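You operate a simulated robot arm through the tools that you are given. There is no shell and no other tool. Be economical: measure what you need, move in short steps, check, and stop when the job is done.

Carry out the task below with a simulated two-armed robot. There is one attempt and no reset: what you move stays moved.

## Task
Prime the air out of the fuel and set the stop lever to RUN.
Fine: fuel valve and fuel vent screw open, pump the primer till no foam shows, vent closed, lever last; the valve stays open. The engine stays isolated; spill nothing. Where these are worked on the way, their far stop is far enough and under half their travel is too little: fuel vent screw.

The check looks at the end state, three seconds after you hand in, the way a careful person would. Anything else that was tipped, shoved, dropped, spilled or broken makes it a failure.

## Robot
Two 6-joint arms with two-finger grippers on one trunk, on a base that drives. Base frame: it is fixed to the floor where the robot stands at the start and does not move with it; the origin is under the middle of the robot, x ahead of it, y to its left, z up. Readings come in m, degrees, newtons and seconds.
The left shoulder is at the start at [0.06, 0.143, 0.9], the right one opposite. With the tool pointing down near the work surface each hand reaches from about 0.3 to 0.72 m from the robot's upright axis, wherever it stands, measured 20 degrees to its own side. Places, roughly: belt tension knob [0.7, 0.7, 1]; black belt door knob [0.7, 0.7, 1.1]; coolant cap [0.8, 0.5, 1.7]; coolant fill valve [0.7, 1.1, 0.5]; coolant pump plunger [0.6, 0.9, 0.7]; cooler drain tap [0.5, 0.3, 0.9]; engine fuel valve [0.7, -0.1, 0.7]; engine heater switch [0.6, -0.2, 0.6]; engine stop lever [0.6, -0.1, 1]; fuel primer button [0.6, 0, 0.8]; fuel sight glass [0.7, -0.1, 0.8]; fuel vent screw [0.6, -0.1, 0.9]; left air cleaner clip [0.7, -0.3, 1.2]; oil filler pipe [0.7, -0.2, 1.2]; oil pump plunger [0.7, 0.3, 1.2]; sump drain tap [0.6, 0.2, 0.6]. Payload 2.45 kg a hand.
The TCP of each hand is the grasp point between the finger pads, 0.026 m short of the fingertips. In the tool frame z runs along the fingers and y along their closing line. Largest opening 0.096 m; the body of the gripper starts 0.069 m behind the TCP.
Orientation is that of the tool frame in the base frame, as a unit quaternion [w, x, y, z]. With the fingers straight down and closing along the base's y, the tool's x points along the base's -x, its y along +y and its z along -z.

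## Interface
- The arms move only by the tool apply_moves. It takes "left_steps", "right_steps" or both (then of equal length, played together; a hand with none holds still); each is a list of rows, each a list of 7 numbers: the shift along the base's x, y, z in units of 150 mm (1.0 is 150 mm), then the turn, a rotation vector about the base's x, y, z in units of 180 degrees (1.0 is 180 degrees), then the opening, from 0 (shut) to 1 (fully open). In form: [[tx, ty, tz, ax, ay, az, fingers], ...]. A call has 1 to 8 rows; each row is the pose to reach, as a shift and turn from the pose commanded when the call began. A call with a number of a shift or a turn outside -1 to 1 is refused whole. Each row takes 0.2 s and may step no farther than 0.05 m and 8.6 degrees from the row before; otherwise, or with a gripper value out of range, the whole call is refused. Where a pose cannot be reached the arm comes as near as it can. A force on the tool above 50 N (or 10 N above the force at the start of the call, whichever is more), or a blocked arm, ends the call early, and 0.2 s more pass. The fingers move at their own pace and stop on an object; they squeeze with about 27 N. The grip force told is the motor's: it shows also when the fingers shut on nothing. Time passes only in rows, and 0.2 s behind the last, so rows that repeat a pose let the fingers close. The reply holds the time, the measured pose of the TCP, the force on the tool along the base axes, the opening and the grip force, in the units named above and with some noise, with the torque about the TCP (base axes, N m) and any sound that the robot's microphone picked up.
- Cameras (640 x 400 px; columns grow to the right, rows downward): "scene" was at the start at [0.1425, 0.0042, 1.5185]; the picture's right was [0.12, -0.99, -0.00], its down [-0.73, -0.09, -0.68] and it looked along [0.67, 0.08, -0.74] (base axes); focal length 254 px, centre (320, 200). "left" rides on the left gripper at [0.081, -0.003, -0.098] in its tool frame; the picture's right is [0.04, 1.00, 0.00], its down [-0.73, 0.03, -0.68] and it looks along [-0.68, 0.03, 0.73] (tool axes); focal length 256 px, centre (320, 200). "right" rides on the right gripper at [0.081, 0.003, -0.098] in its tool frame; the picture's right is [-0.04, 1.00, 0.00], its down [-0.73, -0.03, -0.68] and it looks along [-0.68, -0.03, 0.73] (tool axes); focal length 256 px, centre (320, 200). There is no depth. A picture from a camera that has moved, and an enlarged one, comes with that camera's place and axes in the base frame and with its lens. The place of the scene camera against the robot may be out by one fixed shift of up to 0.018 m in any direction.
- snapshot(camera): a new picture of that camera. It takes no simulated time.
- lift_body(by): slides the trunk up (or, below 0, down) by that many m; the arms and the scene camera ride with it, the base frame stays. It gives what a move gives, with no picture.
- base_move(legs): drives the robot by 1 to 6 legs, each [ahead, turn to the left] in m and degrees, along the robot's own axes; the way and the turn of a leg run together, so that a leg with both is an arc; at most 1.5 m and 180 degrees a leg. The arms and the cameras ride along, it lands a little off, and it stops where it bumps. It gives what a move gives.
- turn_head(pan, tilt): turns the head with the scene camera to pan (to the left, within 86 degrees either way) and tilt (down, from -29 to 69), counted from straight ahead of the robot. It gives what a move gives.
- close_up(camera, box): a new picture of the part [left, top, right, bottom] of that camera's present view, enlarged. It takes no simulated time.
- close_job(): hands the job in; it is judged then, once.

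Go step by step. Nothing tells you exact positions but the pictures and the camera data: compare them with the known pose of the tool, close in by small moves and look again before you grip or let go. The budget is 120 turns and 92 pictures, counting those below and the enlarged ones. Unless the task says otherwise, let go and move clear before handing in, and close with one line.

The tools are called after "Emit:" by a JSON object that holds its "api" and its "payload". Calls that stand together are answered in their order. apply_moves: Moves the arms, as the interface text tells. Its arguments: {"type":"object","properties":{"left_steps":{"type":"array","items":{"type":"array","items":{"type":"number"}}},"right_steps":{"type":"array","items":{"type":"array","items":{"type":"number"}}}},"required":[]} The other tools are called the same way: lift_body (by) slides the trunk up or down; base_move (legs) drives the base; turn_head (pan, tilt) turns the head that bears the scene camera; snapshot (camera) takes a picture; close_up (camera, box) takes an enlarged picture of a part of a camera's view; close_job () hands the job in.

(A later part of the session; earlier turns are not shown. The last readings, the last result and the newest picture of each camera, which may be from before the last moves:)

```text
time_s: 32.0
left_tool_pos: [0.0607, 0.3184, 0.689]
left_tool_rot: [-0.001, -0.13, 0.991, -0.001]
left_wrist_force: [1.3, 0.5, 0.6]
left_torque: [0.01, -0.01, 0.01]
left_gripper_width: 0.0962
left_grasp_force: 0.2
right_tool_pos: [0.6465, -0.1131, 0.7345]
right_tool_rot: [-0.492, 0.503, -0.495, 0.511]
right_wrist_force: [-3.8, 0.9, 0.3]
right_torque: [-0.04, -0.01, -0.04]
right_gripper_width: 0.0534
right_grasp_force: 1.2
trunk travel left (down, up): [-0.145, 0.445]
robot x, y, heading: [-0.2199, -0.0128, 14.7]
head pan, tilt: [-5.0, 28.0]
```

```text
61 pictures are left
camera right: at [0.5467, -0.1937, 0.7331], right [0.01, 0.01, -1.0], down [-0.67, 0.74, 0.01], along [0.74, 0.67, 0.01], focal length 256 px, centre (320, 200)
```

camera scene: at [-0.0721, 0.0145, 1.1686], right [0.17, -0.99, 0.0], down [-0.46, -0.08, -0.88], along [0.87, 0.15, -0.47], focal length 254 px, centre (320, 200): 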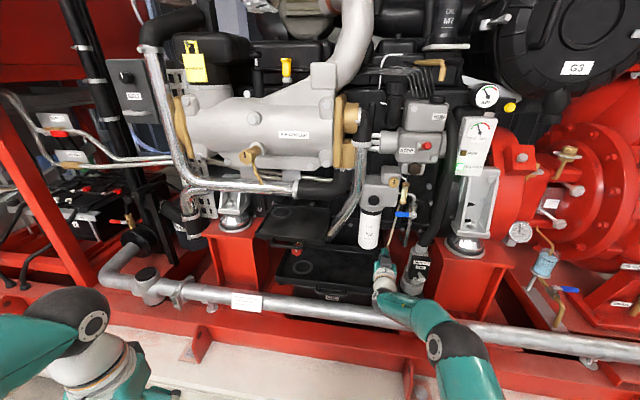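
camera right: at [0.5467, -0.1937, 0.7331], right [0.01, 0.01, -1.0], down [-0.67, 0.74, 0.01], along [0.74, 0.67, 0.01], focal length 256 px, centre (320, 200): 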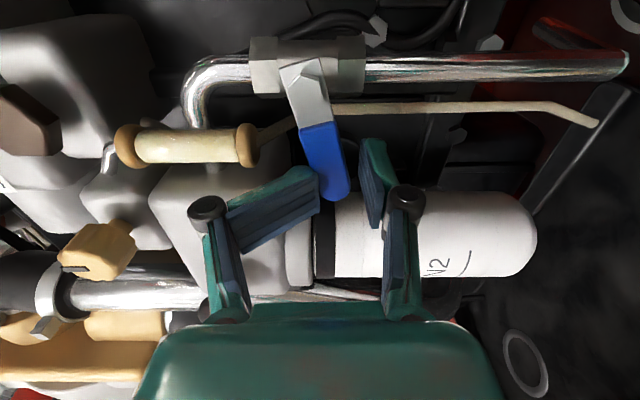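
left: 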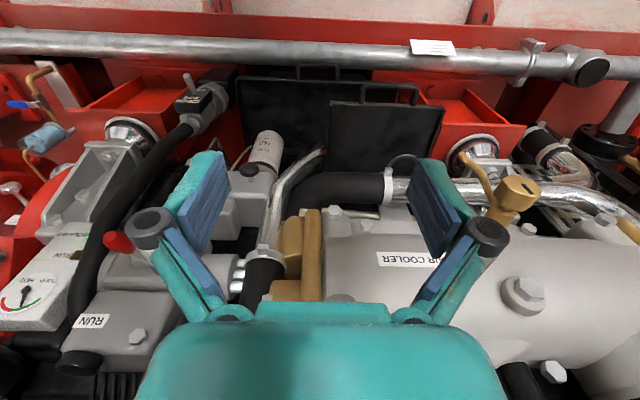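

The handle has tipped about 12° downward, so it does open that way, with the upper finger now on top of its end. I'll press it down and around.

Emit:
{"api": "apply_moves", "payload": {"right_steps": [[0, 0, -0.07, 0, 0, 0, 0.44], [0, -0.02, -0.14, 0, 0, 0, 0.44], [0, -0.05, -0.21, 0, 0, 0, 0.44], [0, -0.09, -0.28, 0, 0, 0, 0.44], [0, -0.09, -0.28, 0, 0, 0, 0.44]]}}

Emit:
{"api": "snapshot", "payload": {"camera": "right"}}

```text
time_s: 33.2
left_tool_pos: [0.0609, 0.3192, 0.6895]
left_tool_rot: [-0.003, -0.13, 0.992, -0.001]
left_wrist_force: [0.6, -0.7, 0.6]
left_torque: [0.01, 0.0, 0.0]
left_gripper_width: 0.0963
left_grasp_force: 0.1
right_tool_pos: [0.6487, -0.1134, 0.7004]
right_tool_rot: [-0.487, 0.501, -0.5, 0.512]
right_wrist_force: [-3.3, -0.1, 0.4]
right_torque: [-0.07, -0.02, -0.01]
right_gripper_width: 0.0534
right_grasp_force: 1.7
right hand out of reach, approached as far as the arm can: row 3, 4, 5
trunk travel left (down, up): [-0.145, 0.445]
robot x, y, heading: [-0.2193, -0.012, 14.8]
head pan, tilt: [-5.0, 28.0]
```

```text
60 pictures are left
camera right: at [0.5487, -0.1929, 0.699], right [0.0, 0.01, -1.0], down [-0.66, 0.75, 0.01], along [0.75, 0.66, 0.01], focal length 256 px, centre (320, 200)
```

right: 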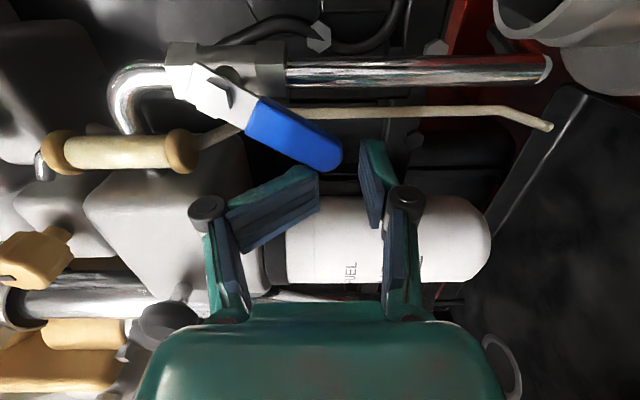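

The handle is at about 50°. The arm is at its limit in this roll, so I'll back out, unroll, and finish by pushing the handle's end sideways with closed fingers.

Emit:
{"api": "apply_moves", "payload": {"right_steps": [[-0.25, 0.03, 0, 0, 0, 0, 0.44], [-0.5, 0.05, 0, 0, 0, 0, 0.44], [-0.75, 0.05, 0.05, 0.02, 0, 0, 0.2], [-0.75, 0.05, 0.1, 0.066, 0, 0, 0], [-0.75, 0.05, 0.1, 0.112, 0, 0, 0], [-0.75, 0.05, 0.1, 0.158, 0, 0, 0], [-0.75, 0.05, 0.1, 0.204, 0, 0, 0], [-0.75, 0.05, 0.1, 0.25, 0, 0, 0]]}}

Emit:
{"api": "apply_moves", "payload": {"right_steps": [[0, 0.1, 0, 0.046, 0, 0, 0], [0, 0.15, 0, 0.092, 0, 0, 0], [0, 0.15, 0, 0.138, 0, 0, 0], [0, 0.15, 0, 0.184, 0, 0, 0], [0, 0.15, 0, 0.23, 0, 0, 0], [0, 0.15, 0, 0.25, 0, 0, 0]]}}

Emit:
{"api": "close_up", "payload": {"camera": "scene", "box": [320, 140, 480, 260]}}

```text
time_s: 35.0
left_tool_pos: [0.0615, 0.3193, 0.6874]
left_tool_rot: [-0.002, -0.13, 0.991, -0.001]
left_wrist_force: [-0.1, -0.5, -0.1]
left_torque: [0.02, 0.02, -0.01]
left_gripper_width: 0.0959
left_grasp_force: 0.1
right_tool_pos: [0.5373, -0.1057, 0.7164]
right_tool_rot: [0.647, -0.274, 0.652, -0.284]
right_wrist_force: [-0.5, 0.1, -0.9]
right_torque: [0.0, -0.02, -0.03]
right_gripper_width: 0.0001
right_grasp_force: 26.9
right hand out of reach, approached as far as the arm can: row 1, 2
trunk travel left (down, up): [-0.145, 0.445]
robot x, y, heading: [-0.2177, -0.0106, 14.7]
head pan, tilt: [-5.0, 28.0]
```

```text
time_s: 36.4
left_tool_pos: [0.0622, 0.3189, 0.6885]
left_tool_rot: [-0.002, -0.13, 0.991, -0.001]
left_wrist_force: [0.1, 0.0, -0.3]
left_torque: [0.0, -0.04, -0.02]
left_gripper_width: 0.0962
left_grasp_force: 0.0
right_tool_pos: [0.5374, -0.082, 0.7174]
right_tool_rot: [0.703, -0.006, 0.711, -0.012]
right_wrist_force: [-0.6, -0.4, 0.1]
right_torque: [0.02, -0.03, -0.05]
right_gripper_width: 0.0003
right_grasp_force: 26.9
trunk travel left (down, up): [-0.145, 0.445]
robot x, y, heading: [-0.2158, -0.012, 14.9]
head pan, tilt: [-5.0, 28.0]
```

```text
3.33 times, centred on (400, 200) of scene
camera zoom: at [-0.0679, 0.0148, 1.1675], right [0.17, -0.99, 0.0], down [-0.46, -0.08, -0.88], along [0.87, 0.15, -0.47], focal length 845 px, centre (53, 200)
```

zoom: 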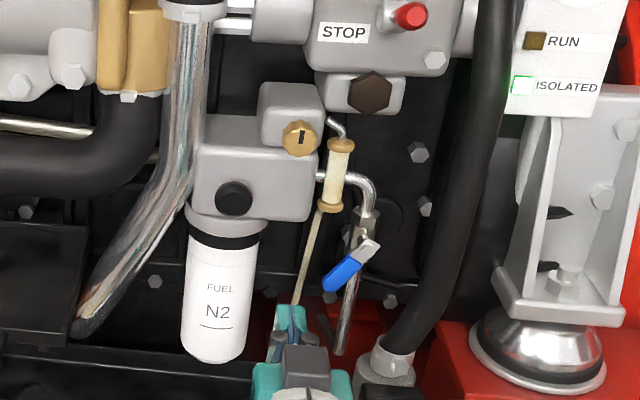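

Emit:
{"api": "apply_moves", "payload": {"right_steps": [[0.2, -0.04, -0.07, 0, 0, 0, 0], [0.4, -0.04, -0.09, 0, 0, 0, 0], [0.6, -0.04, -0.1, 0, 0, 0, 0], [0.7, -0.04, -0.1, 0, 0, 0, 0], [0.7, -0.12, -0.1, 0, 0, 0, 0], [0.7, -0.2, -0.1, 0, 0, 0, 0], [0.7, -0.28, -0.1, 0, 0, 0, 0], [0.7, -0.34, -0.1, 0, 0, 0, 0]]}}

Emit:
{"api": "snapshot", "payload": {"camera": "right"}}

Emit:
{"api": "close_up", "payload": {"camera": "scene", "box": [320, 140, 480, 260]}}

```text
time_s: 38.2
left_tool_pos: [0.0612, 0.3196, 0.6887]
left_tool_rot: [-0.002, -0.13, 0.991, -0.001]
left_wrist_force: [-0.7, -0.1, 0.4]
left_torque: [-0.03, -0.02, 0.0]
left_gripper_width: 0.0962
left_grasp_force: 0.1
right_tool_pos: [0.6462, -0.1229, 0.7094]
right_tool_rot: [0.7, -0.002, 0.714, -0.017]
right_wrist_force: [-0.3, 0.6, -0.1]
right_torque: [-0.04, 0.01, 0.01]
right_gripper_width: 0.0
right_grasp_force: 27.4
right hand out of reach, approached as far as the arm can: row 7, 8
trunk travel left (down, up): [-0.145, 0.445]
robot x, y, heading: [-0.2198, -0.0099, 14.9]
head pan, tilt: [-5.0, 28.0]
```

```text
58 pictures are left
camera right: at [0.5457, -0.1212, 0.6296], right [0.02, 1.0, 0.01], down [-0.67, 0.01, 0.75], along [0.75, -0.02, 0.67], focal length 256 px, centre (320, 200)
```

right: 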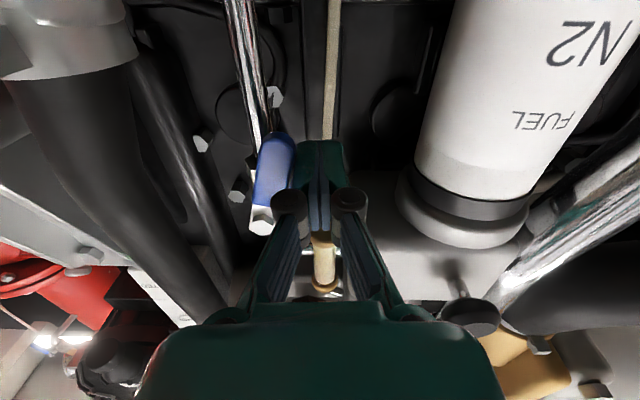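

```text
3.33 times, centred on (400, 200) of scene
camera zoom: at [-0.0678, 0.0149, 1.1675], right [0.17, -0.99, 0.0], down [-0.46, -0.08, -0.88], along [0.87, 0.15, -0.47], focal length 845 px, centre (53, 200)
```

zoom: 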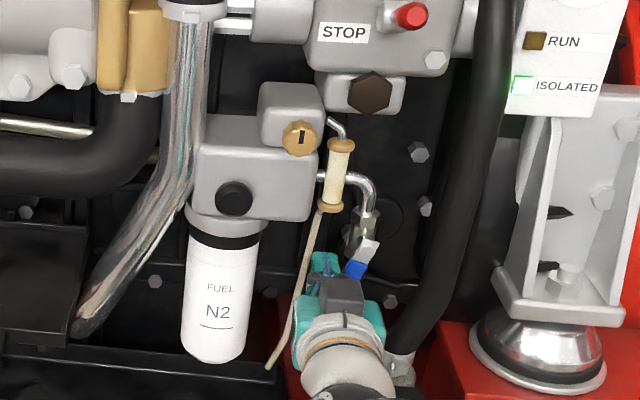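

Emit:
{"api": "lift_body", "payload": {"by": -0.06}}

Emit:
{"api": "apply_moves", "payload": {"right_steps": [[0, 0.02, 0.15, 0, 0, 0, 0], [0, 0.02, 0.3, 0, 0, 0, 0], [0, 0, 0.34, 0, 0, 0, 0], [0, -0.08, 0.34, 0, 0, 0, 0], [0, -0.14, 0.34, 0, 0, 0, 0], [0, -0.2, 0.34, 0, 0, 0, 0]]}}

Emit:
{"api": "snapshot", "payload": {"camera": "right"}}

```text
time_s: 39.2
left_tool_pos: [0.0611, 0.319, 0.6284]
left_tool_rot: [-0.002, -0.13, 0.991, 0.0]
left_wrist_force: [0.9, -0.1, 0.6]
left_torque: [-0.04, -0.02, 0.03]
left_gripper_width: 0.096
left_grasp_force: 0.1
right_tool_pos: [0.6447, -0.1235, 0.6488]
right_tool_rot: [0.7, -0.003, 0.714, -0.018]
right_wrist_force: [-0.2, 0.3, -0.7]
right_torque: [0.01, 0.04, -0.01]
right_gripper_width: 0.0
right_grasp_force: 26.4
trunk travel left (down, up): [-0.085, 0.505]
robot x, y, heading: [-0.2205, -0.0087, 14.5]
head pan, tilt: [-5.0, 28.0]
```

```text
time_s: 40.6
left_tool_pos: [0.062, 0.3202, 0.6287]
left_tool_rot: [-0.002, -0.13, 0.991, -0.002]
left_wrist_force: [-0.3, 0.3, -0.8]
left_torque: [0.0, 0.02, 0.0]
left_gripper_width: 0.096
left_grasp_force: 0.0
right_tool_pos: [0.6431, -0.1349, 0.7007]
right_tool_rot: [0.698, -0.015, 0.716, -0.01]
right_wrist_force: [-1.5, 5.8, -1.6]
right_torque: [0.02, 0.0, 0.01]
right_gripper_width: 0.0003
right_grasp_force: 26.8
trunk travel left (down, up): [-0.085, 0.505]
robot x, y, heading: [-0.2201, -0.0081, 14.4]
head pan, tilt: [-5.0, 28.0]
stopped in row 6 (right hand): the force on the tool passed its limit at 54 N (the readings are from after the stop); the commanded pose is now the measured one
```

```text
56 pictures are left
camera right: at [0.5441, -0.1355, 0.6214], right [-0.01, 1.0, 0.01], down [-0.66, -0.01, 0.75], along [0.75, 0.0, 0.66], focal length 256 px, centre (320, 200)
```

right: 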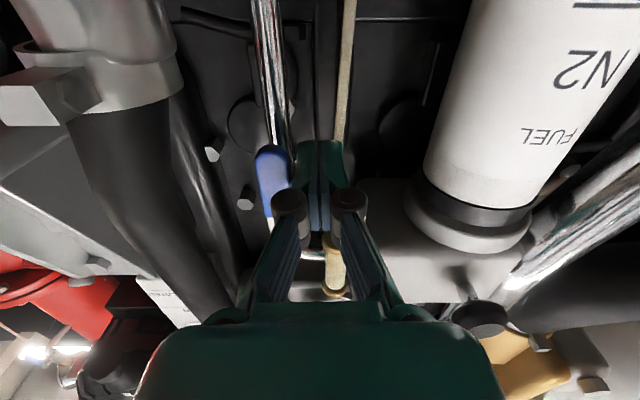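

The handle is in line with the pipe and at its stop, so the fuel valve is open. Now I'll back out and raise the trunk for the vent knob.

Emit:
{"api": "apply_moves", "payload": {"right_steps": [[0, 0.06, 0, 0, 0, 0, 0], [-0.2, 0.06, 0, 0, 0, 0, 0], [-0.45, 0.06, 0, 0, 0, 0, 0], [-0.7, 0.06, 0, 0, 0, 0, 0.5], [-0.95, 0.1, 0.1, 0, 0, 0, 0.5]]}}

Emit:
{"api": "lift_body", "payload": {"by": 0.14}}

Emit:
{"api": "snapshot", "payload": {"camera": "right"}}

Emit:
{"api": "close_up", "payload": {"camera": "scene", "box": [300, 160, 460, 300]}}

```text
time_s: 41.8
left_tool_pos: [0.0611, 0.3191, 0.6285]
left_tool_rot: [-0.002, -0.131, 0.991, -0.001]
left_wrist_force: [-0.3, 0.0, -0.5]
left_torque: [0.01, 0.02, -0.01]
left_gripper_width: 0.0958
left_grasp_force: 0.0
right_tool_pos: [0.5015, -0.1237, 0.7171]
right_tool_rot: [0.698, -0.013, 0.716, -0.011]
right_wrist_force: [-0.7, -0.7, -1.4]
right_torque: [0.04, -0.03, 0.0]
right_gripper_width: 0.0479
right_grasp_force: 0.0
trunk travel left (down, up): [-0.085, 0.505]
robot x, y, heading: [-0.2192, -0.0094, 14.6]
head pan, tilt: [-5.0, 28.0]
```

```text
time_s: 43.5
left_tool_pos: [0.0622, 0.32, 0.769]
left_tool_rot: [-0.002, -0.13, 0.992, -0.001]
left_wrist_force: [-0.5, -1.0, -0.2]
left_torque: [0.0, 0.02, 0.01]
left_gripper_width: 0.096
left_grasp_force: 0.0
right_tool_pos: [0.5029, -0.1221, 0.8567]
right_tool_rot: [0.698, -0.013, 0.716, -0.012]
right_wrist_force: [0.4, -0.4, -0.4]
right_torque: [0.02, 0.01, -0.02]
right_gripper_width: 0.048
right_grasp_force: 0.1
trunk travel left (down, up): [-0.225, 0.365]
robot x, y, heading: [-0.2176, -0.0124, 14.3]
head pan, tilt: [-5.0, 28.0]
```

```text
55 pictures are left
camera right: at [0.4024, -0.1222, 0.777], right [0.0, 1.0, 0.01], down [-0.66, -0.01, 0.75], along [0.75, 0.0, 0.66], focal length 256 px, centre (320, 200)
```

right: 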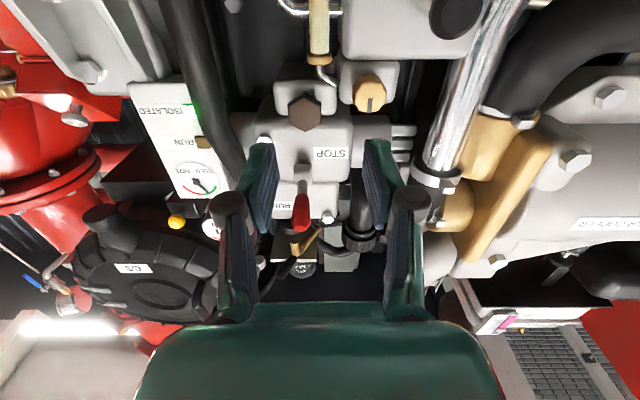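

```text
2.86 times, centred on (380, 230) of scene
camera zoom: at [-0.0677, 0.015, 1.2475], right [0.17, -0.99, 0.0], down [-0.46, -0.08, -0.88], along [0.87, 0.15, -0.47], focal length 724 px, centre (149, 114)
```

zoom: 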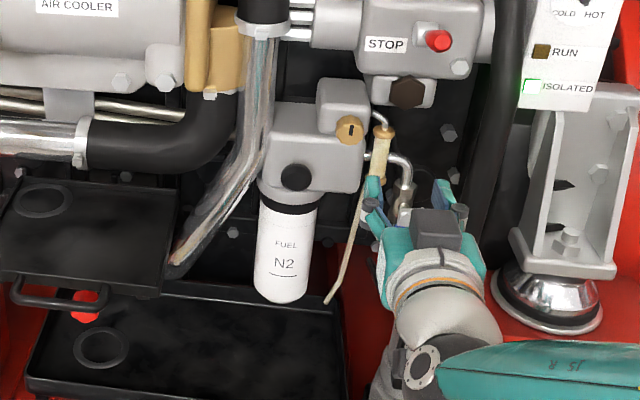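

Knob face is at about [0.63, −0.077, 0.855]. I line up in front of it with fingers open.

Emit:
{"api": "apply_moves", "payload": {"right_steps": [[0.1, 0.1, 0, 0, 0, 0, 0.5], [0.2, 0.2, 0, 0, 0, 0, 0.5], [0.4, 0.3, -0.01, 0, -0.008, 0, 0.5], [0.58, 0.3, -0.01, 0, -0.008, 0, 0.5], [0.58, 0.3, -0.01, 0, -0.008, 0, 0.5]]}}

Emit:
{"api": "close_up", "payload": {"camera": "right", "box": [220, 60, 420, 260]}}

Emit:
{"api": "close_up", "payload": {"camera": "scene", "box": [340, 180, 420, 240]}}

```text
time_s: 44.6
left_tool_pos: [0.0627, 0.3195, 0.7697]
left_tool_rot: [-0.003, -0.13, 0.991, -0.001]
left_wrist_force: [-0.2, 0.1, 0.5]
left_torque: [0.01, 0.02, 0.03]
left_gripper_width: 0.0961
left_grasp_force: 0.0
right_tool_pos: [0.5907, -0.0777, 0.8562]
right_tool_rot: [0.707, -0.011, 0.707, -0.011]
right_wrist_force: [0.3, 0.6, -0.7]
right_torque: [-0.01, -0.03, 0.01]
right_gripper_width: 0.0482
right_grasp_force: 0.0
trunk travel left (down, up): [-0.225, 0.365]
robot x, y, heading: [-0.2148, -0.0127, 14.6]
head pan, tilt: [-5.0, 28.0]
```

```text
2.00 times, centred on (320, 160) of right
camera zoom: at [0.4925, -0.0772, 0.7738], right [0.0, 1.0, 0.01], down [-0.68, -0.01, 0.73], along [0.73, 0.0, 0.68], focal length 512 px, centre (320, 280)
```

zoom: 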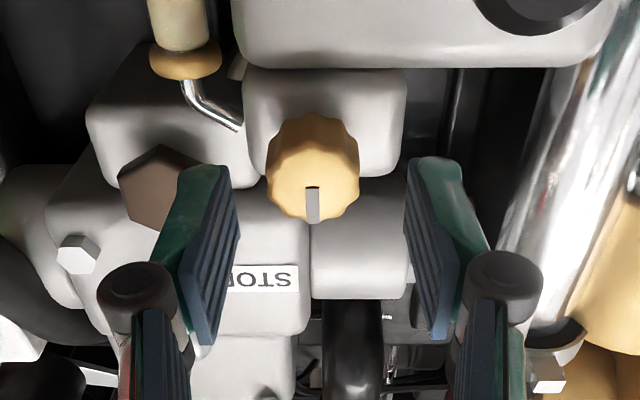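

```text
6.67 times, centred on (380, 210) of scene
camera zoom: at [-0.0677, 0.0149, 1.2475], right [0.17, -0.99, 0.0], down [-0.46, -0.08, -0.88], along [0.87, 0.15, -0.47], focal length 1690 px, centre (-80, 133)
```

zoom: 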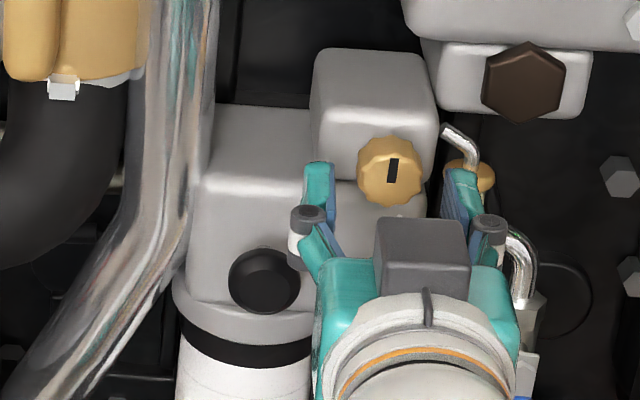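

Emit:
{"api": "apply_moves", "payload": {"right_steps": [[0, -0.012, 0, 0, 0, 0, 0.4], [0.08, -0.012, 0, 0, 0, 0, 0.4], [0.14, -0.012, 0, 0, 0, 0, 0.4], [0.2, -0.012, 0, 0, 0, 0, 0.4], [0.2, -0.012, 0, 0, 0, 0, 0.4]]}}

Emit:
{"api": "close_up", "payload": {"camera": "right", "box": [220, 60, 420, 260]}}

```text
time_s: 45.9
left_tool_pos: [0.0609, 0.3202, 0.7693]
left_tool_rot: [-0.002, -0.131, 0.991, -0.001]
left_wrist_force: [-0.7, -0.3, 0.0]
left_torque: [-0.01, 0.02, -0.03]
left_gripper_width: 0.096
left_grasp_force: 0.1
right_tool_pos: [0.6203, -0.0796, 0.8571]
right_tool_rot: [0.707, -0.012, 0.707, -0.011]
right_wrist_force: [0.0, 0.1, -0.7]
right_torque: [0.0, 0.0, -0.01]
right_gripper_width: 0.0384
right_grasp_force: 0.0
trunk travel left (down, up): [-0.225, 0.365]
robot x, y, heading: [-0.2211, -0.0094, 14.5]
head pan, tilt: [-5.0, 28.0]
```

```text
2.00 times, centred on (320, 160) of right
camera zoom: at [0.5216, -0.0794, 0.7731], right [0.0, 1.0, 0.01], down [-0.68, -0.01, 0.73], along [0.73, 0.0, 0.68], focal length 512 px, centre (320, 280)
```

zoom: 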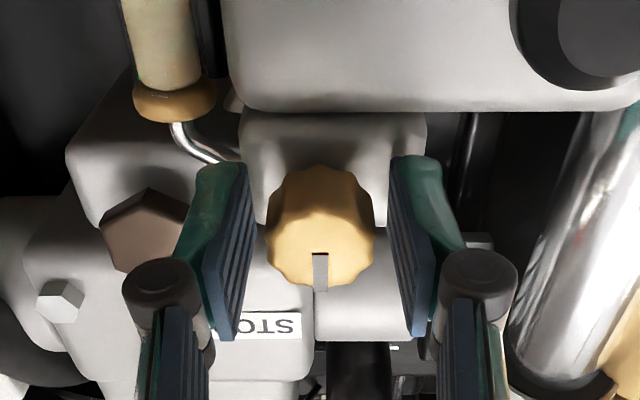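

Centered on the knob; closing on it.

Emit:
{"api": "apply_moves", "payload": {"right_steps": [[0.04, 0, -0.01, 0, 0, 0, 0.4], [0.04, 0, -0.01, 0, 0, 0, 0.1], [0.04, 0, -0.01, 0, 0, 0, 0], [0.04, 0, -0.01, 0, 0, 0, 0]]}}

```text
time_s: 46.9
left_tool_pos: [0.0628, 0.3194, 0.7705]
left_tool_rot: [0.0, -0.13, 0.991, -0.001]
left_wrist_force: [0.9, 0.3, 0.5]
left_torque: [-0.03, 0.0, 0.0]
left_gripper_width: 0.0958
left_grasp_force: 0.0
right_tool_pos: [0.6253, -0.0792, 0.8553]
right_tool_rot: [0.708, -0.013, 0.706, -0.012]
right_wrist_force: [-9.2, -0.1, -1.5]
right_torque: [0.0, 0.14, 0.0]
right_gripper_width: 0.0268
right_grasp_force: 45.1
trunk travel left (down, up): [-0.225, 0.365]
robot x, y, heading: [-0.2179, -0.0121, 14.5]
head pan, tilt: [-5.0, 28.0]
```

Gripped at 27 mm. Turning counter-clockwise to open.

Emit:
{"api": "apply_moves", "payload": {"right_steps": [[-0.01, 0, 0, -0.03, 0, 0, 0], [-0.015, 0, 0, -0.07, 0, 0, 0], [-0.02, 0, 0, -0.115, 0, 0, 0], [-0.02, 0, 0, -0.16, 0, 0, 0], [-0.02, 0, 0, -0.205, 0, 0, 0], [-0.02, 0, 0, -0.25, 0, 0, 0]]}}

Emit:
{"api": "close_up", "payload": {"camera": "scene", "box": [340, 180, 420, 240]}}

Emit:
{"api": "close_up", "payload": {"camera": "right", "box": [220, 60, 420, 260]}}

```text
time_s: 48.2
left_tool_pos: [0.0589, 0.3187, 0.7696]
left_tool_rot: [-0.001, -0.131, 0.991, 0.0]
left_wrist_force: [0.1, -0.1, -0.8]
left_torque: [-0.01, -0.01, 0.0]
left_gripper_width: 0.0959
left_grasp_force: 0.0
right_tool_pos: [0.6208, -0.0792, 0.8549]
right_tool_rot: [0.649, -0.284, 0.647, -0.282]
right_wrist_force: [-10.6, -2.1, 4.9]
right_torque: [0.0, -0.63, 0.34]
right_gripper_width: 0.0267
right_grasp_force: 44.9
trunk travel left (down, up): [-0.225, 0.365]
robot x, y, heading: [-0.2242, -0.0137, 14.7]
head pan, tilt: [-5.0, 28.0]
```

```text
6.67 times, centred on (380, 210) of scene
camera zoom: at [-0.0699, 0.0146, 1.2478], right [0.17, -0.99, 0.0], down [-0.46, -0.08, -0.88], along [0.87, 0.15, -0.47], focal length 1690 px, centre (-80, 133)
```

zoom: 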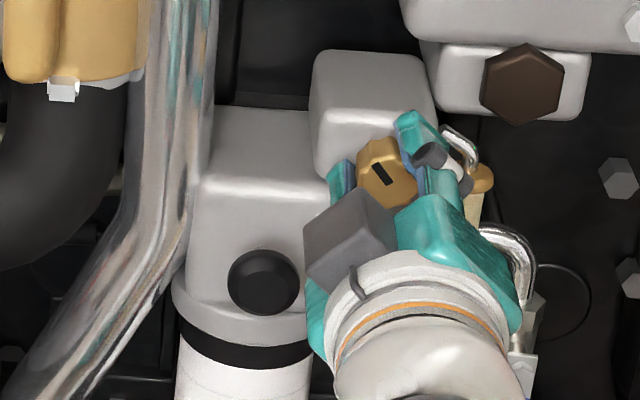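

```text
2.00 times, centred on (320, 160) of right
camera zoom: at [0.5234, -0.1376, 0.7971], right [0.0, 0.71, -0.7], down [-0.68, 0.52, 0.52], along [0.73, 0.48, 0.48], focal length 512 px, centre (320, 280)
```

zoom: 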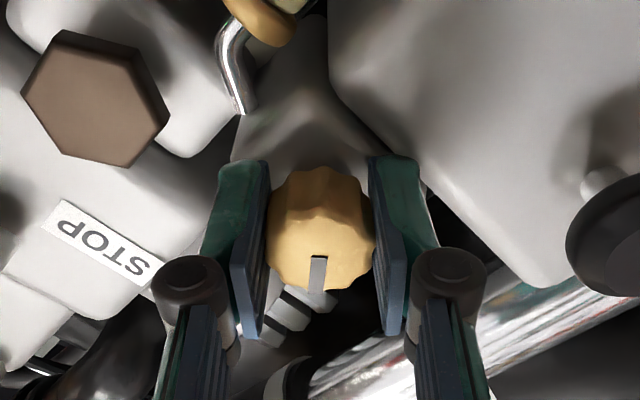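

The knob follows (45° so far). Continuing the turn.

Emit:
{"api": "apply_moves", "payload": {"right_steps": [[-0.01, 0, 0, -0.045, 0, 0, 0], [-0.02, 0, 0, -0.09, 0, 0, 0], [-0.02, 0, 0, -0.135, 0, 0, 0], [-0.02, 0, 0, -0.18, 0, 0, 0], [-0.02, 0, 0, -0.225, 0, 0, 0], [-0.02, 0, 0, -0.25, 0, 0, 0]]}}

Emit:
{"api": "apply_moves", "payload": {"right_steps": [[0, 0, 0, -0.045, 0, 0, 0], [0, 0, 0, -0.09, 0, 0, 0], [0, 0, 0, -0.135, 0, 0, 0], [0, 0, 0, -0.18, 0, 0, 0], [0, 0, 0, -0.225, 0, 0, 0], [0, 0, 0, -0.25, 0, 0, 0]]}}

Emit:
{"api": "close_up", "payload": {"camera": "right", "box": [220, 60, 420, 260]}}

Emit:
{"api": "close_up", "payload": {"camera": "scene", "box": [340, 180, 420, 240]}}

```text
time_s: 49.6
left_tool_pos: [0.0606, 0.3193, 0.7701]
left_tool_rot: [-0.002, -0.131, 0.991, -0.001]
left_wrist_force: [-0.4, 1.2, 0.2]
left_torque: [-0.02, 0.03, 0.0]
left_gripper_width: 0.0962
left_grasp_force: 0.0
right_tool_pos: [0.6204, -0.0807, 0.8562]
right_tool_rot: [-0.491, 0.508, -0.492, 0.509]
right_wrist_force: [21.4, -5.3, 15.3]
right_torque: [0.04, -0.25, 0.27]
right_gripper_width: 0.0265
right_grasp_force: 45.1
trunk travel left (down, up): [-0.225, 0.365]
robot x, y, heading: [-0.2185, -0.0105, 14.4]
head pan, tilt: [-5.0, 28.0]
```

```text
time_s: 51.0
left_tool_pos: [0.0612, 0.3192, 0.7699]
left_tool_rot: [-0.002, -0.131, 0.991, -0.001]
left_wrist_force: [0.1, -0.3, -0.2]
left_torque: [0.0, -0.01, -0.02]
left_gripper_width: 0.0963
left_grasp_force: 0.0
right_tool_pos: [0.6193, -0.0802, 0.8571]
right_tool_rot: [-0.257, 0.657, -0.26, 0.659]
right_wrist_force: [18.1, -2.1, 16.8]
right_torque: [0.37, -0.49, -0.07]
right_gripper_width: 0.0265
right_grasp_force: 45.1
trunk travel left (down, up): [-0.225, 0.365]
robot x, y, heading: [-0.2227, -0.009, 14.6]
head pan, tilt: [-5.0, 28.0]
```

```text
2.00 times, centred on (320, 160) of right
camera zoom: at [0.5212, -0.1376, 0.9133], right [0.0, -0.7, -0.71], down [-0.68, 0.52, -0.52], along [0.74, 0.48, -0.48], focal length 512 px, centre (320, 280)
```

zoom: 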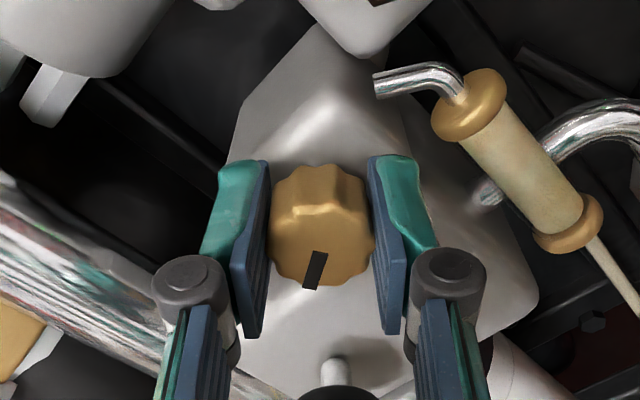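

```text
6.67 times, centred on (380, 210) of scene
camera zoom: at [-0.0679, 0.0148, 1.2476], right [0.17, -0.99, 0.0], down [-0.46, -0.08, -0.88], along [0.87, 0.15, -0.47], focal length 1690 px, centre (-80, 133)
```

zoom: 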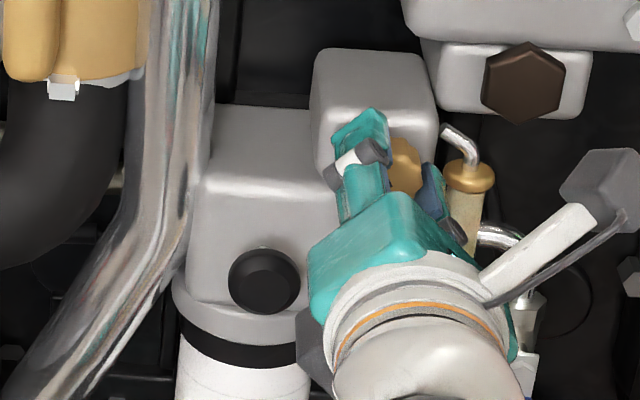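

The slot now lags the fingers slightly and torque has risen, suggesting a stop near 120°. I'll turn a little further to confirm.

Emit:
{"api": "apply_moves", "payload": {"right_steps": [[0.01, 0, 0, -0.04, 0, 0, 0], [0.015, 0, 0, -0.08, 0, 0, 0], [0.015, 0, 0, -0.12, 0, 0, 0]]}}

Emit:
{"api": "close_up", "payload": {"camera": "right", "box": [220, 60, 420, 260]}}

```text
time_s: 51.9
left_tool_pos: [0.0607, 0.3187, 0.7692]
left_tool_rot: [-0.001, -0.131, 0.991, 0.0]
left_wrist_force: [-0.5, 0.7, -0.2]
left_torque: [0.02, 0.01, 0.0]
left_gripper_width: 0.0958
left_grasp_force: 0.1
right_tool_pos: [0.6196, -0.0775, 0.8532]
right_tool_rot: [-0.131, 0.698, -0.13, 0.692]
right_wrist_force: [-7.9, 2.0, 4.6]
right_torque: [0.15, -0.19, 0.09]
right_gripper_width: 0.0268
right_grasp_force: 44.7
trunk travel left (down, up): [-0.225, 0.365]
robot x, y, heading: [-0.2198, -0.0115, 14.9]
head pan, tilt: [-5.0, 28.0]
```

```text
2.00 times, centred on (320, 160) of right
camera zoom: at [0.5223, -0.1108, 0.9276], right [0.0, -0.92, -0.4], down [-0.68, 0.29, -0.67], along [0.73, 0.27, -0.63], focal length 512 px, centre (320, 280)
```

zoom: 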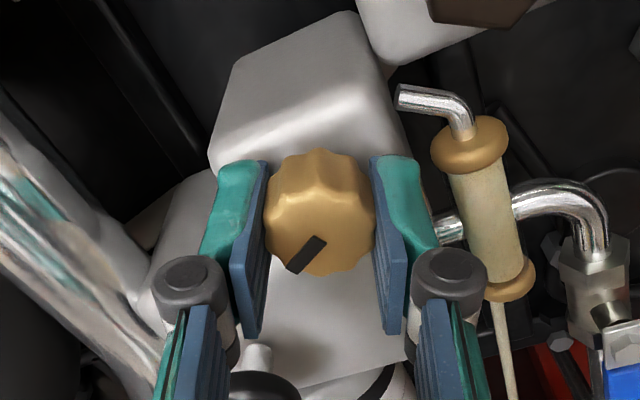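

The fingers slipped around the knob while it stayed put, so the vent is at its open stop (~120°). I'll release, back off and line up on the primer button with closed fingers.

Emit:
{"api": "apply_moves", "payload": {"right_steps": [[0, 0, 0, 0, 0, 0, 0.3], [0, 0, 0, 0, 0, 0, 0.42], [-0.15, 0, 0, 0, 0, 0, 0.42], [-0.35, 0, 0, 0, 0, 0, 0.42], [-0.55, 0.1, -0.1, 0, 0, 0, 0.2], [-0.55, 0.25, -0.25, 0, 0, 0, 0], [-0.55, 0.34, -0.38, 0, 0, 0, 0], [-0.55, 0.34, -0.38, 0, 0, 0, 0]]}}

Emit:
{"api": "snapshot", "payload": {"camera": "right"}}

Emit:
{"api": "close_up", "payload": {"camera": "scene", "box": [320, 180, 440, 270]}}

```text
time_s: 53.6
left_tool_pos: [0.061, 0.3205, 0.7692]
left_tool_rot: [-0.001, -0.13, 0.991, -0.001]
left_wrist_force: [-0.2, 0.7, -0.8]
left_torque: [0.0, -0.03, 0.0]
left_gripper_width: 0.0959
left_grasp_force: 0.1
right_tool_pos: [0.5386, -0.0284, 0.7966]
right_tool_rot: [-0.131, 0.696, -0.132, 0.694]
right_wrist_force: [0.2, -1.4, 0.1]
right_torque: [-0.02, -0.02, 0.0]
right_gripper_width: 0.0001
right_grasp_force: 26.6
trunk travel left (down, up): [-0.225, 0.365]
robot x, y, heading: [-0.222, -0.0123, 14.5]
head pan, tilt: [-5.0, 28.0]
```

```text
45 pictures are left
camera right: at [0.4407, -0.0604, 0.8718], right [0.0, -0.92, -0.4], down [-0.68, 0.3, -0.67], along [0.73, 0.27, -0.62], focal length 256 px, centre (320, 200)
```

right: 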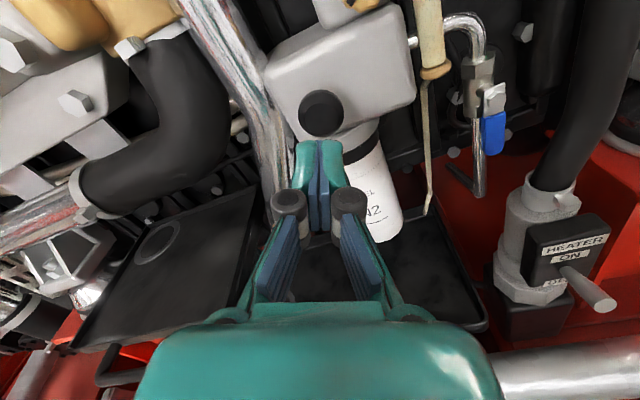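

```text
4.44 times, centred on (380, 225) of scene
camera zoom: at [-0.0678, 0.015, 1.2475], right [0.17, -0.99, 0.0], down [-0.46, -0.08, -0.88], along [0.87, 0.15, -0.47], focal length 1127 px, centre (53, 89)
```

zoom: 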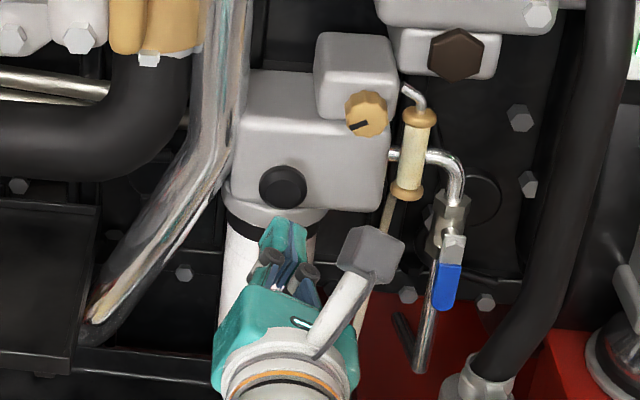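

Valve handle down, vent slot turned. Now one primer stroke.

Emit:
{"api": "apply_moves", "payload": {"right_steps": [[0.25, 0, 0.01, 0, 0, 0, 0], [0.33, 0, 0.01, 0, 0, 0, 0], [0.38, 0, 0.01, 0, 0, 0, 0], [0.43, 0, 0.01, 0, 0, 0, 0], [0.47, 0, 0.01, 0, 0, 0, 0]]}}

Emit:
{"api": "close_up", "payload": {"camera": "scene", "box": [320, 180, 440, 270]}}

```text
time_s: 54.9
left_tool_pos: [0.0573, 0.3187, 0.772]
left_tool_rot: [0.002, -0.131, 0.991, -0.001]
left_wrist_force: [0.5, 0.1, 0.0]
left_torque: [0.03, 0.01, -0.01]
left_gripper_width: 0.0959
left_grasp_force: 0.1
right_tool_pos: [0.6024, -0.0278, 0.7982]
right_tool_rot: [-0.132, 0.697, -0.133, 0.693]
right_wrist_force: [-45.6, -8.1, 1.8]
right_torque: [-0.15, -0.03, -0.13]
right_gripper_width: 0.0061
right_grasp_force: 28.5
trunk travel left (down, up): [-0.225, 0.365]
robot x, y, heading: [-0.2177, -0.0077, 14.6]
head pan, tilt: [-5.0, 28.0]
heard: click
stopped in row 5 (right hand): the force on the tool passed its limit at 58 N (the readings are from after the stop); the commanded pose is now the measured one
```

```text
4.44 times, centred on (380, 225) of scene
camera zoom: at [-0.0733, 0.0139, 1.2483], right [0.17, -0.99, 0.0], down [-0.46, -0.08, -0.88], along [0.87, 0.15, -0.47], focal length 1127 px, centre (53, 89)
```

zoom: 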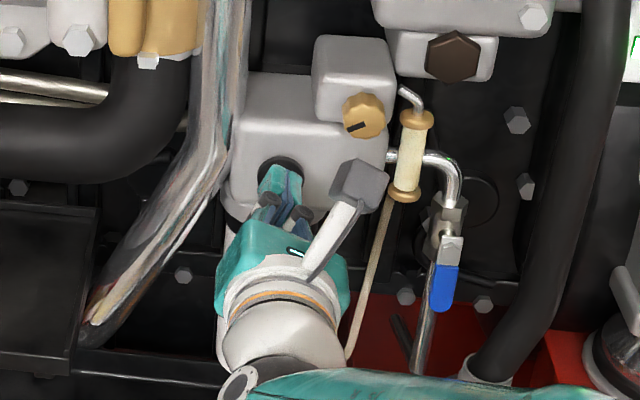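

A click: one full stroke. I'll make further strokes and watch the glass.

Emit:
{"api": "apply_moves", "payload": {"right_steps": [[-0.1, 0, 0, 0, 0, 0, 0], [-0.2, 0, 0, 0, 0, 0, 0], [-0.2, 0, 0, 0, 0, 0, 0], [-0.1, 0, 0, 0, 0, 0, 0], [-0.04, 0, 0, 0, 0, 0, 0], [-0.015, 0, 0, 0, 0, 0, 0], [-0.1, 0, 0, 0, 0, 0, 0], [-0.2, 0, 0, 0, 0, 0, 0]]}}

Emit:
{"api": "close_up", "payload": {"camera": "scene", "box": [320, 180, 440, 270]}}

```text
time_s: 56.7
left_tool_pos: [0.0609, 0.3188, 0.7691]
left_tool_rot: [-0.001, -0.131, 0.991, -0.001]
left_wrist_force: [0.2, 0.7, 0.3]
left_torque: [-0.03, 0.01, 0.01]
left_gripper_width: 0.0958
left_grasp_force: 0.0
right_tool_pos: [0.577, -0.028, 0.7972]
right_tool_rot: [-0.131, 0.697, -0.134, 0.692]
right_wrist_force: [0.3, 0.1, -0.6]
right_torque: [0.04, 0.0, 0.0]
right_gripper_width: 0.0
right_grasp_force: 28.4
trunk travel left (down, up): [-0.225, 0.365]
robot x, y, heading: [-0.2188, -0.0105, 14.7]
head pan, tilt: [-5.0, 28.0]
heard: click
```

```text
4.44 times, centred on (380, 225) of scene
camera zoom: at [-0.0679, 0.015, 1.2476], right [0.17, -0.99, 0.0], down [-0.46, -0.08, -0.88], along [0.87, 0.15, -0.47], focal length 1127 px, centre (53, 89)
```

zoom: 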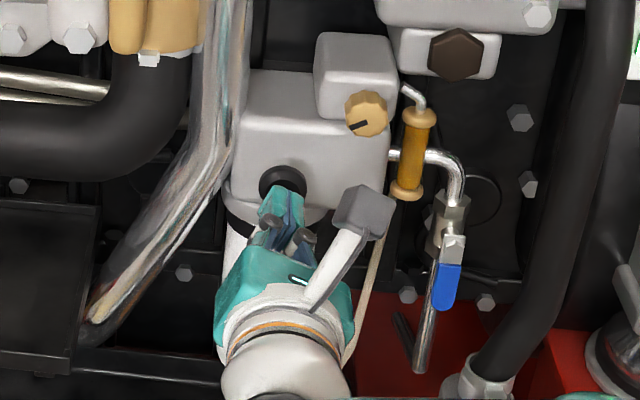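

The glass has turned amber. I check closely for remaining foam.

Emit:
{"api": "close_up", "payload": {"camera": "scene", "box": [385, 195, 417, 221]}}

Emit:
{"api": "snapshot", "payload": {"camera": "right"}}

```text
15.38 times, centred on (401, 208) of scene
camera zoom: at [-0.0679, 0.015, 1.2476], right [0.17, -0.99, 0.0], down [-0.46, -0.08, -0.88], along [0.87, 0.15, -0.47], focal length 3900 px, centre (-926, 77)
```

zoom: 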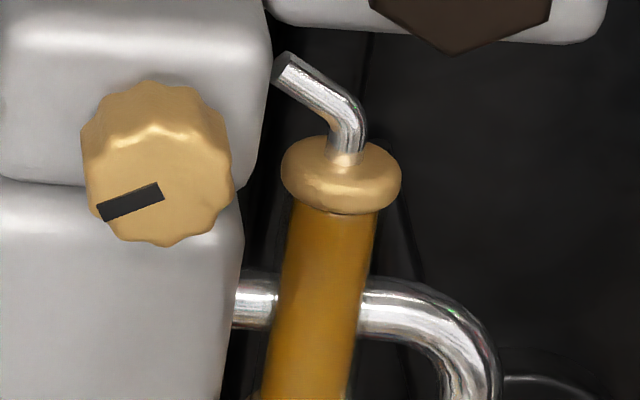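

```text
40 pictures are left
camera right: at [0.4798, -0.0599, 0.8718], right [0.0, -0.92, -0.4], down [-0.68, 0.3, -0.67], along [0.73, 0.27, -0.63], focal length 256 px, centre (320, 200)
```

right: 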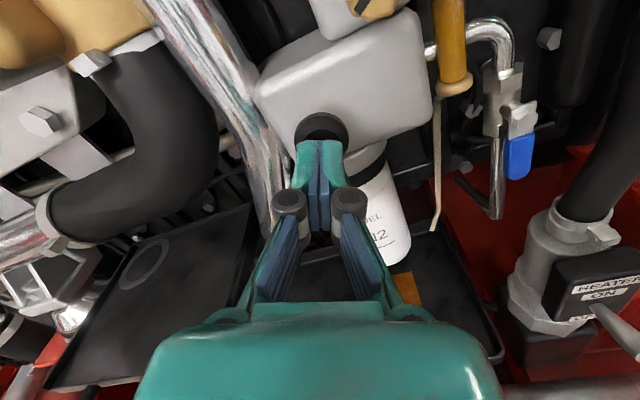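

Solid amber with no foam, and fuel has reached the tray from the bleed tube, so I stop pumping. Now back to the vent knob.

Emit:
{"api": "apply_moves", "payload": {"right_steps": [[-0.2, 0, 0, 0, 0, 0, 0], [-0.25, -0.1, 0.15, 0, 0, 0, 0.2], [-0.25, -0.25, 0.3, 0, 0, 0, 0.42], [-0.25, -0.343, 0.387, 0, 0, 0, 0.42], [-0.1, -0.343, 0.387, 0, 0, 0, 0.42], [0.05, -0.343, 0.387, 0, 0, 0, 0.42]]}}

Emit:
{"api": "close_up", "payload": {"camera": "right", "box": [220, 60, 420, 260]}}

```text
time_s: 58.1
left_tool_pos: [0.0608, 0.3195, 0.7704]
left_tool_rot: [-0.002, -0.13, 0.991, -0.001]
left_wrist_force: [0.9, -0.6, -0.2]
left_torque: [0.01, 0.0, 0.0]
left_gripper_width: 0.096
left_grasp_force: 0.1
right_tool_pos: [0.5856, -0.0778, 0.8549]
right_tool_rot: [-0.13, 0.698, -0.132, 0.691]
right_wrist_force: [-0.4, 0.0, 0.0]
right_torque: [0.0, -0.01, 0.02]
right_gripper_width: 0.0404
right_grasp_force: 0.0
trunk travel left (down, up): [-0.225, 0.365]
robot x, y, heading: [-0.2181, -0.0124, 14.6]
head pan, tilt: [-5.0, 28.0]
```

```text
2.00 times, centred on (320, 160) of right
camera zoom: at [0.488, -0.1108, 0.9292], right [0.0, -0.92, -0.4], down [-0.69, 0.3, -0.67], along [0.73, 0.27, -0.63], focal length 512 px, centre (320, 280)
```

zoom: 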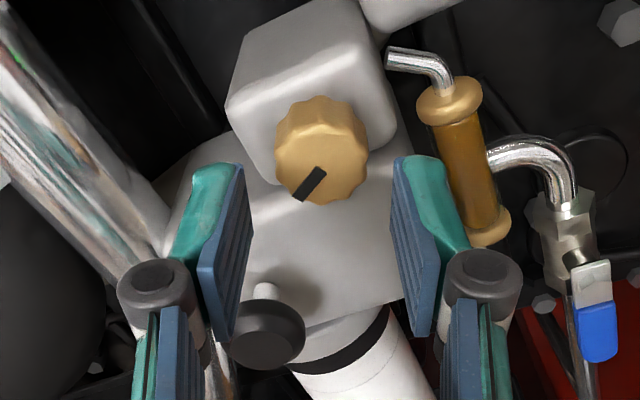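

Emit:
{"api": "apply_moves", "payload": {"right_steps": [[0.1, 0, 0, 0, 0, 0, 0.42], [0.2, 0, 0, 0, 0, 0, 0.42], [0.24, 0, 0, 0, 0, 0, 0.42], [0.24, 0, 0, 0, 0, 0, 0.1], [0.24, 0, 0, 0, 0, 0, 0], [0.24, 0, 0, 0, 0, 0, 0]]}}

Emit:
{"api": "apply_moves", "payload": {"right_steps": [[0, 0, 0, 0.04, 0, 0, 0], [0, 0, 0, 0.08, 0, 0, 0], [0, 0, 0, 0.125, 0, 0, 0], [0, 0, 0, 0.17, 0, 0, 0], [0, 0, 0, 0.215, 0, 0, 0], [0, 0, 0, 0.26, 0, 0, 0], [0, 0, 0, 0.305, 0, 0, 0], [0, 0, 0, 0.35, 0, 0, 0]]}}

Emit:
{"api": "close_up", "payload": {"camera": "right", "box": [220, 60, 420, 260]}}

```text
time_s: 59.5
left_tool_pos: [0.0603, 0.3184, 0.7694]
left_tool_rot: [-0.001, -0.131, 0.991, -0.001]
left_wrist_force: [-0.1, -0.5, 0.2]
left_torque: [0.02, 0.02, 0.01]
left_gripper_width: 0.0959
left_grasp_force: 0.1
right_tool_pos: [0.6218, -0.0788, 0.8534]
right_tool_rot: [-0.13, 0.698, -0.134, 0.692]
right_wrist_force: [2.5, -0.5, 0.0]
right_torque: [-0.03, 0.03, 0.19]
right_gripper_width: 0.0266
right_grasp_force: 45.4
trunk travel left (down, up): [-0.225, 0.365]
robot x, y, heading: [-0.2225, -0.0104, 14.4]
head pan, tilt: [-5.0, 28.0]
```

```text
time_s: 61.3
left_tool_pos: [0.0609, 0.3209, 0.7699]
left_tool_rot: [-0.001, -0.13, 0.992, -0.002]
left_wrist_force: [-0.7, -1.0, -0.8]
left_torque: [0.01, 0.03, -0.01]
left_gripper_width: 0.096
left_grasp_force: 0.1
right_tool_pos: [0.6209, -0.0764, 0.8558]
right_tool_rot: [-0.478, 0.526, -0.473, 0.521]
right_wrist_force: [24.7, 13.5, 17.4]
right_torque: [-0.09, -0.11, 0.26]
right_gripper_width: 0.0264
right_grasp_force: 44.4
trunk travel left (down, up): [-0.225, 0.365]
robot x, y, heading: [-0.2201, -0.0122, 14.6]
head pan, tilt: [-5.0, 28.0]
```

```text
2.00 times, centred on (320, 160) of right
camera zoom: at [0.5235, -0.159, 0.8599], right [0.0, -0.06, -1.0], down [-0.69, 0.73, -0.04], along [0.73, 0.68, -0.04], focal length 512 px, centre (320, 280)
```

zoom: 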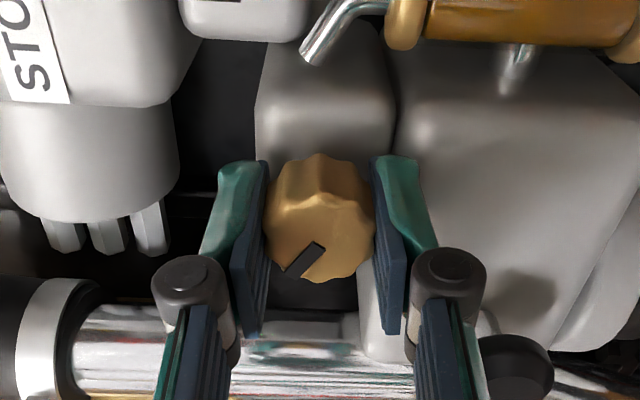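

Emit:
{"api": "apply_moves", "payload": {"right_steps": [[0.01, -0.005, 0, 0.045, 0, 0, 0], [0.015, -0.01, 0, 0.09, 0, 0, 0], [0.015, -0.01, 0, 0.135, 0, 0, 0], [0.015, -0.01, 0, 0.18, 0, 0, 0], [0.015, -0.01, 0, 0.225, 0, 0, 0], [0.015, -0.01, 0, 0.27, 0, 0, 0], [0.015, -0.01, 0, 0.315, 0, 0, 0], [0.015, -0.01, 0, 0.36, 0, 0, 0]]}}

Emit:
{"api": "close_up", "payload": {"camera": "right", "box": [220, 60, 420, 260]}}

```text
time_s: 63.1
left_tool_pos: [0.0593, 0.3197, 0.7706]
left_tool_rot: [0.0, -0.13, 0.991, -0.001]
left_wrist_force: [-0.4, -0.4, 0.0]
left_torque: [-0.01, -0.02, 0.03]
left_gripper_width: 0.096
left_grasp_force: 0.0
right_tool_pos: [0.6213, -0.0812, 0.8543]
right_tool_rot: [0.684, -0.188, 0.68, -0.185]
right_wrist_force: [-9.7, 2.5, 9.4]
right_torque: [-0.33, -0.52, 0.34]
right_gripper_width: 0.0272
right_grasp_force: 45.3
trunk travel left (down, up): [-0.225, 0.365]
robot x, y, heading: [-0.2187, -0.0123, 14.7]
head pan, tilt: [-5.0, 28.0]
```

```text
2.00 times, centred on (320, 160) of right
camera zoom: at [0.5237, -0.1197, 0.7819], right [0.0, 0.88, -0.47], down [-0.68, 0.34, 0.64], along [0.73, 0.33, 0.6], focal length 512 px, centre (320, 280)
```

zoom: 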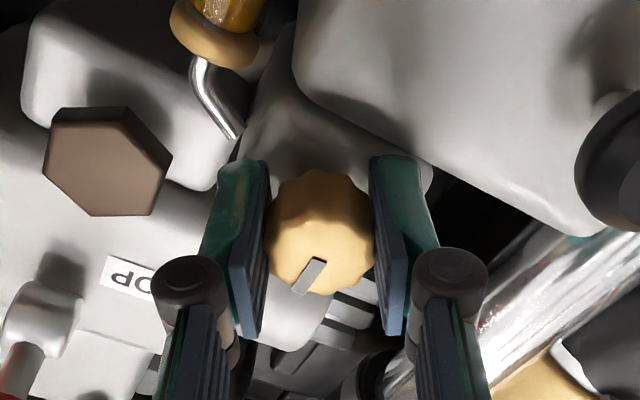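

The slot points straight up again (closed) with rising torque. I'll nudge a little more to seat it, then look at the glass, which seems to show some speckle.

Emit:
{"api": "apply_moves", "payload": {"right_steps": [[0, 0, 0, 0.04, 0, 0, 0], [0, 0, 0, 0.08, 0, 0, 0]]}}

Emit:
{"api": "close_up", "payload": {"camera": "right", "box": [220, 40, 420, 240]}}

Emit:
{"api": "close_up", "payload": {"camera": "scene", "box": [385, 195, 425, 231]}}

```text
time_s: 63.7
left_tool_pos: [0.0598, 0.3193, 0.7701]
left_tool_rot: [-0.001, -0.13, 0.992, -0.001]
left_wrist_force: [-0.1, -0.3, -0.4]
left_torque: [0.0, 0.04, -0.02]
left_gripper_width: 0.096
left_grasp_force: 0.0
right_tool_pos: [0.6209, -0.0817, 0.8522]
right_tool_rot: [0.701, -0.101, 0.699, -0.099]
right_wrist_force: [-20.2, -5.6, -2.9]
right_torque: [-0.27, 0.3, -0.1]
right_gripper_width: 0.0266
right_grasp_force: 45.2
trunk travel left (down, up): [-0.225, 0.365]
robot x, y, heading: [-0.2171, -0.0126, 14.7]
head pan, tilt: [-5.0, 28.0]
```

```text
2.00 times, centred on (320, 140) of right
camera zoom: at [0.5234, -0.1008, 0.7719], right [0.0, 0.97, -0.24], down [-0.68, 0.17, 0.71], along [0.73, 0.17, 0.66], focal length 512 px, centre (320, 320)
```

zoom: 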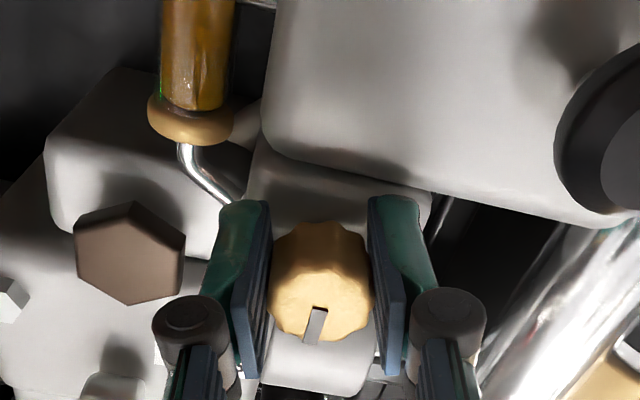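

```text
11.11 times, centred on (405, 213) of scene
camera zoom: at [-0.0699, 0.0142, 1.2476], right [0.17, -0.99, 0.0], down [-0.46, -0.08, -0.88], along [0.87, 0.15, -0.47], focal length 2817 px, centre (-624, 56)
```

zoom: 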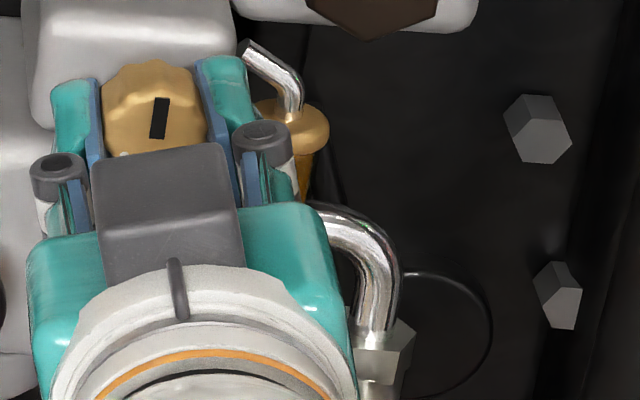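

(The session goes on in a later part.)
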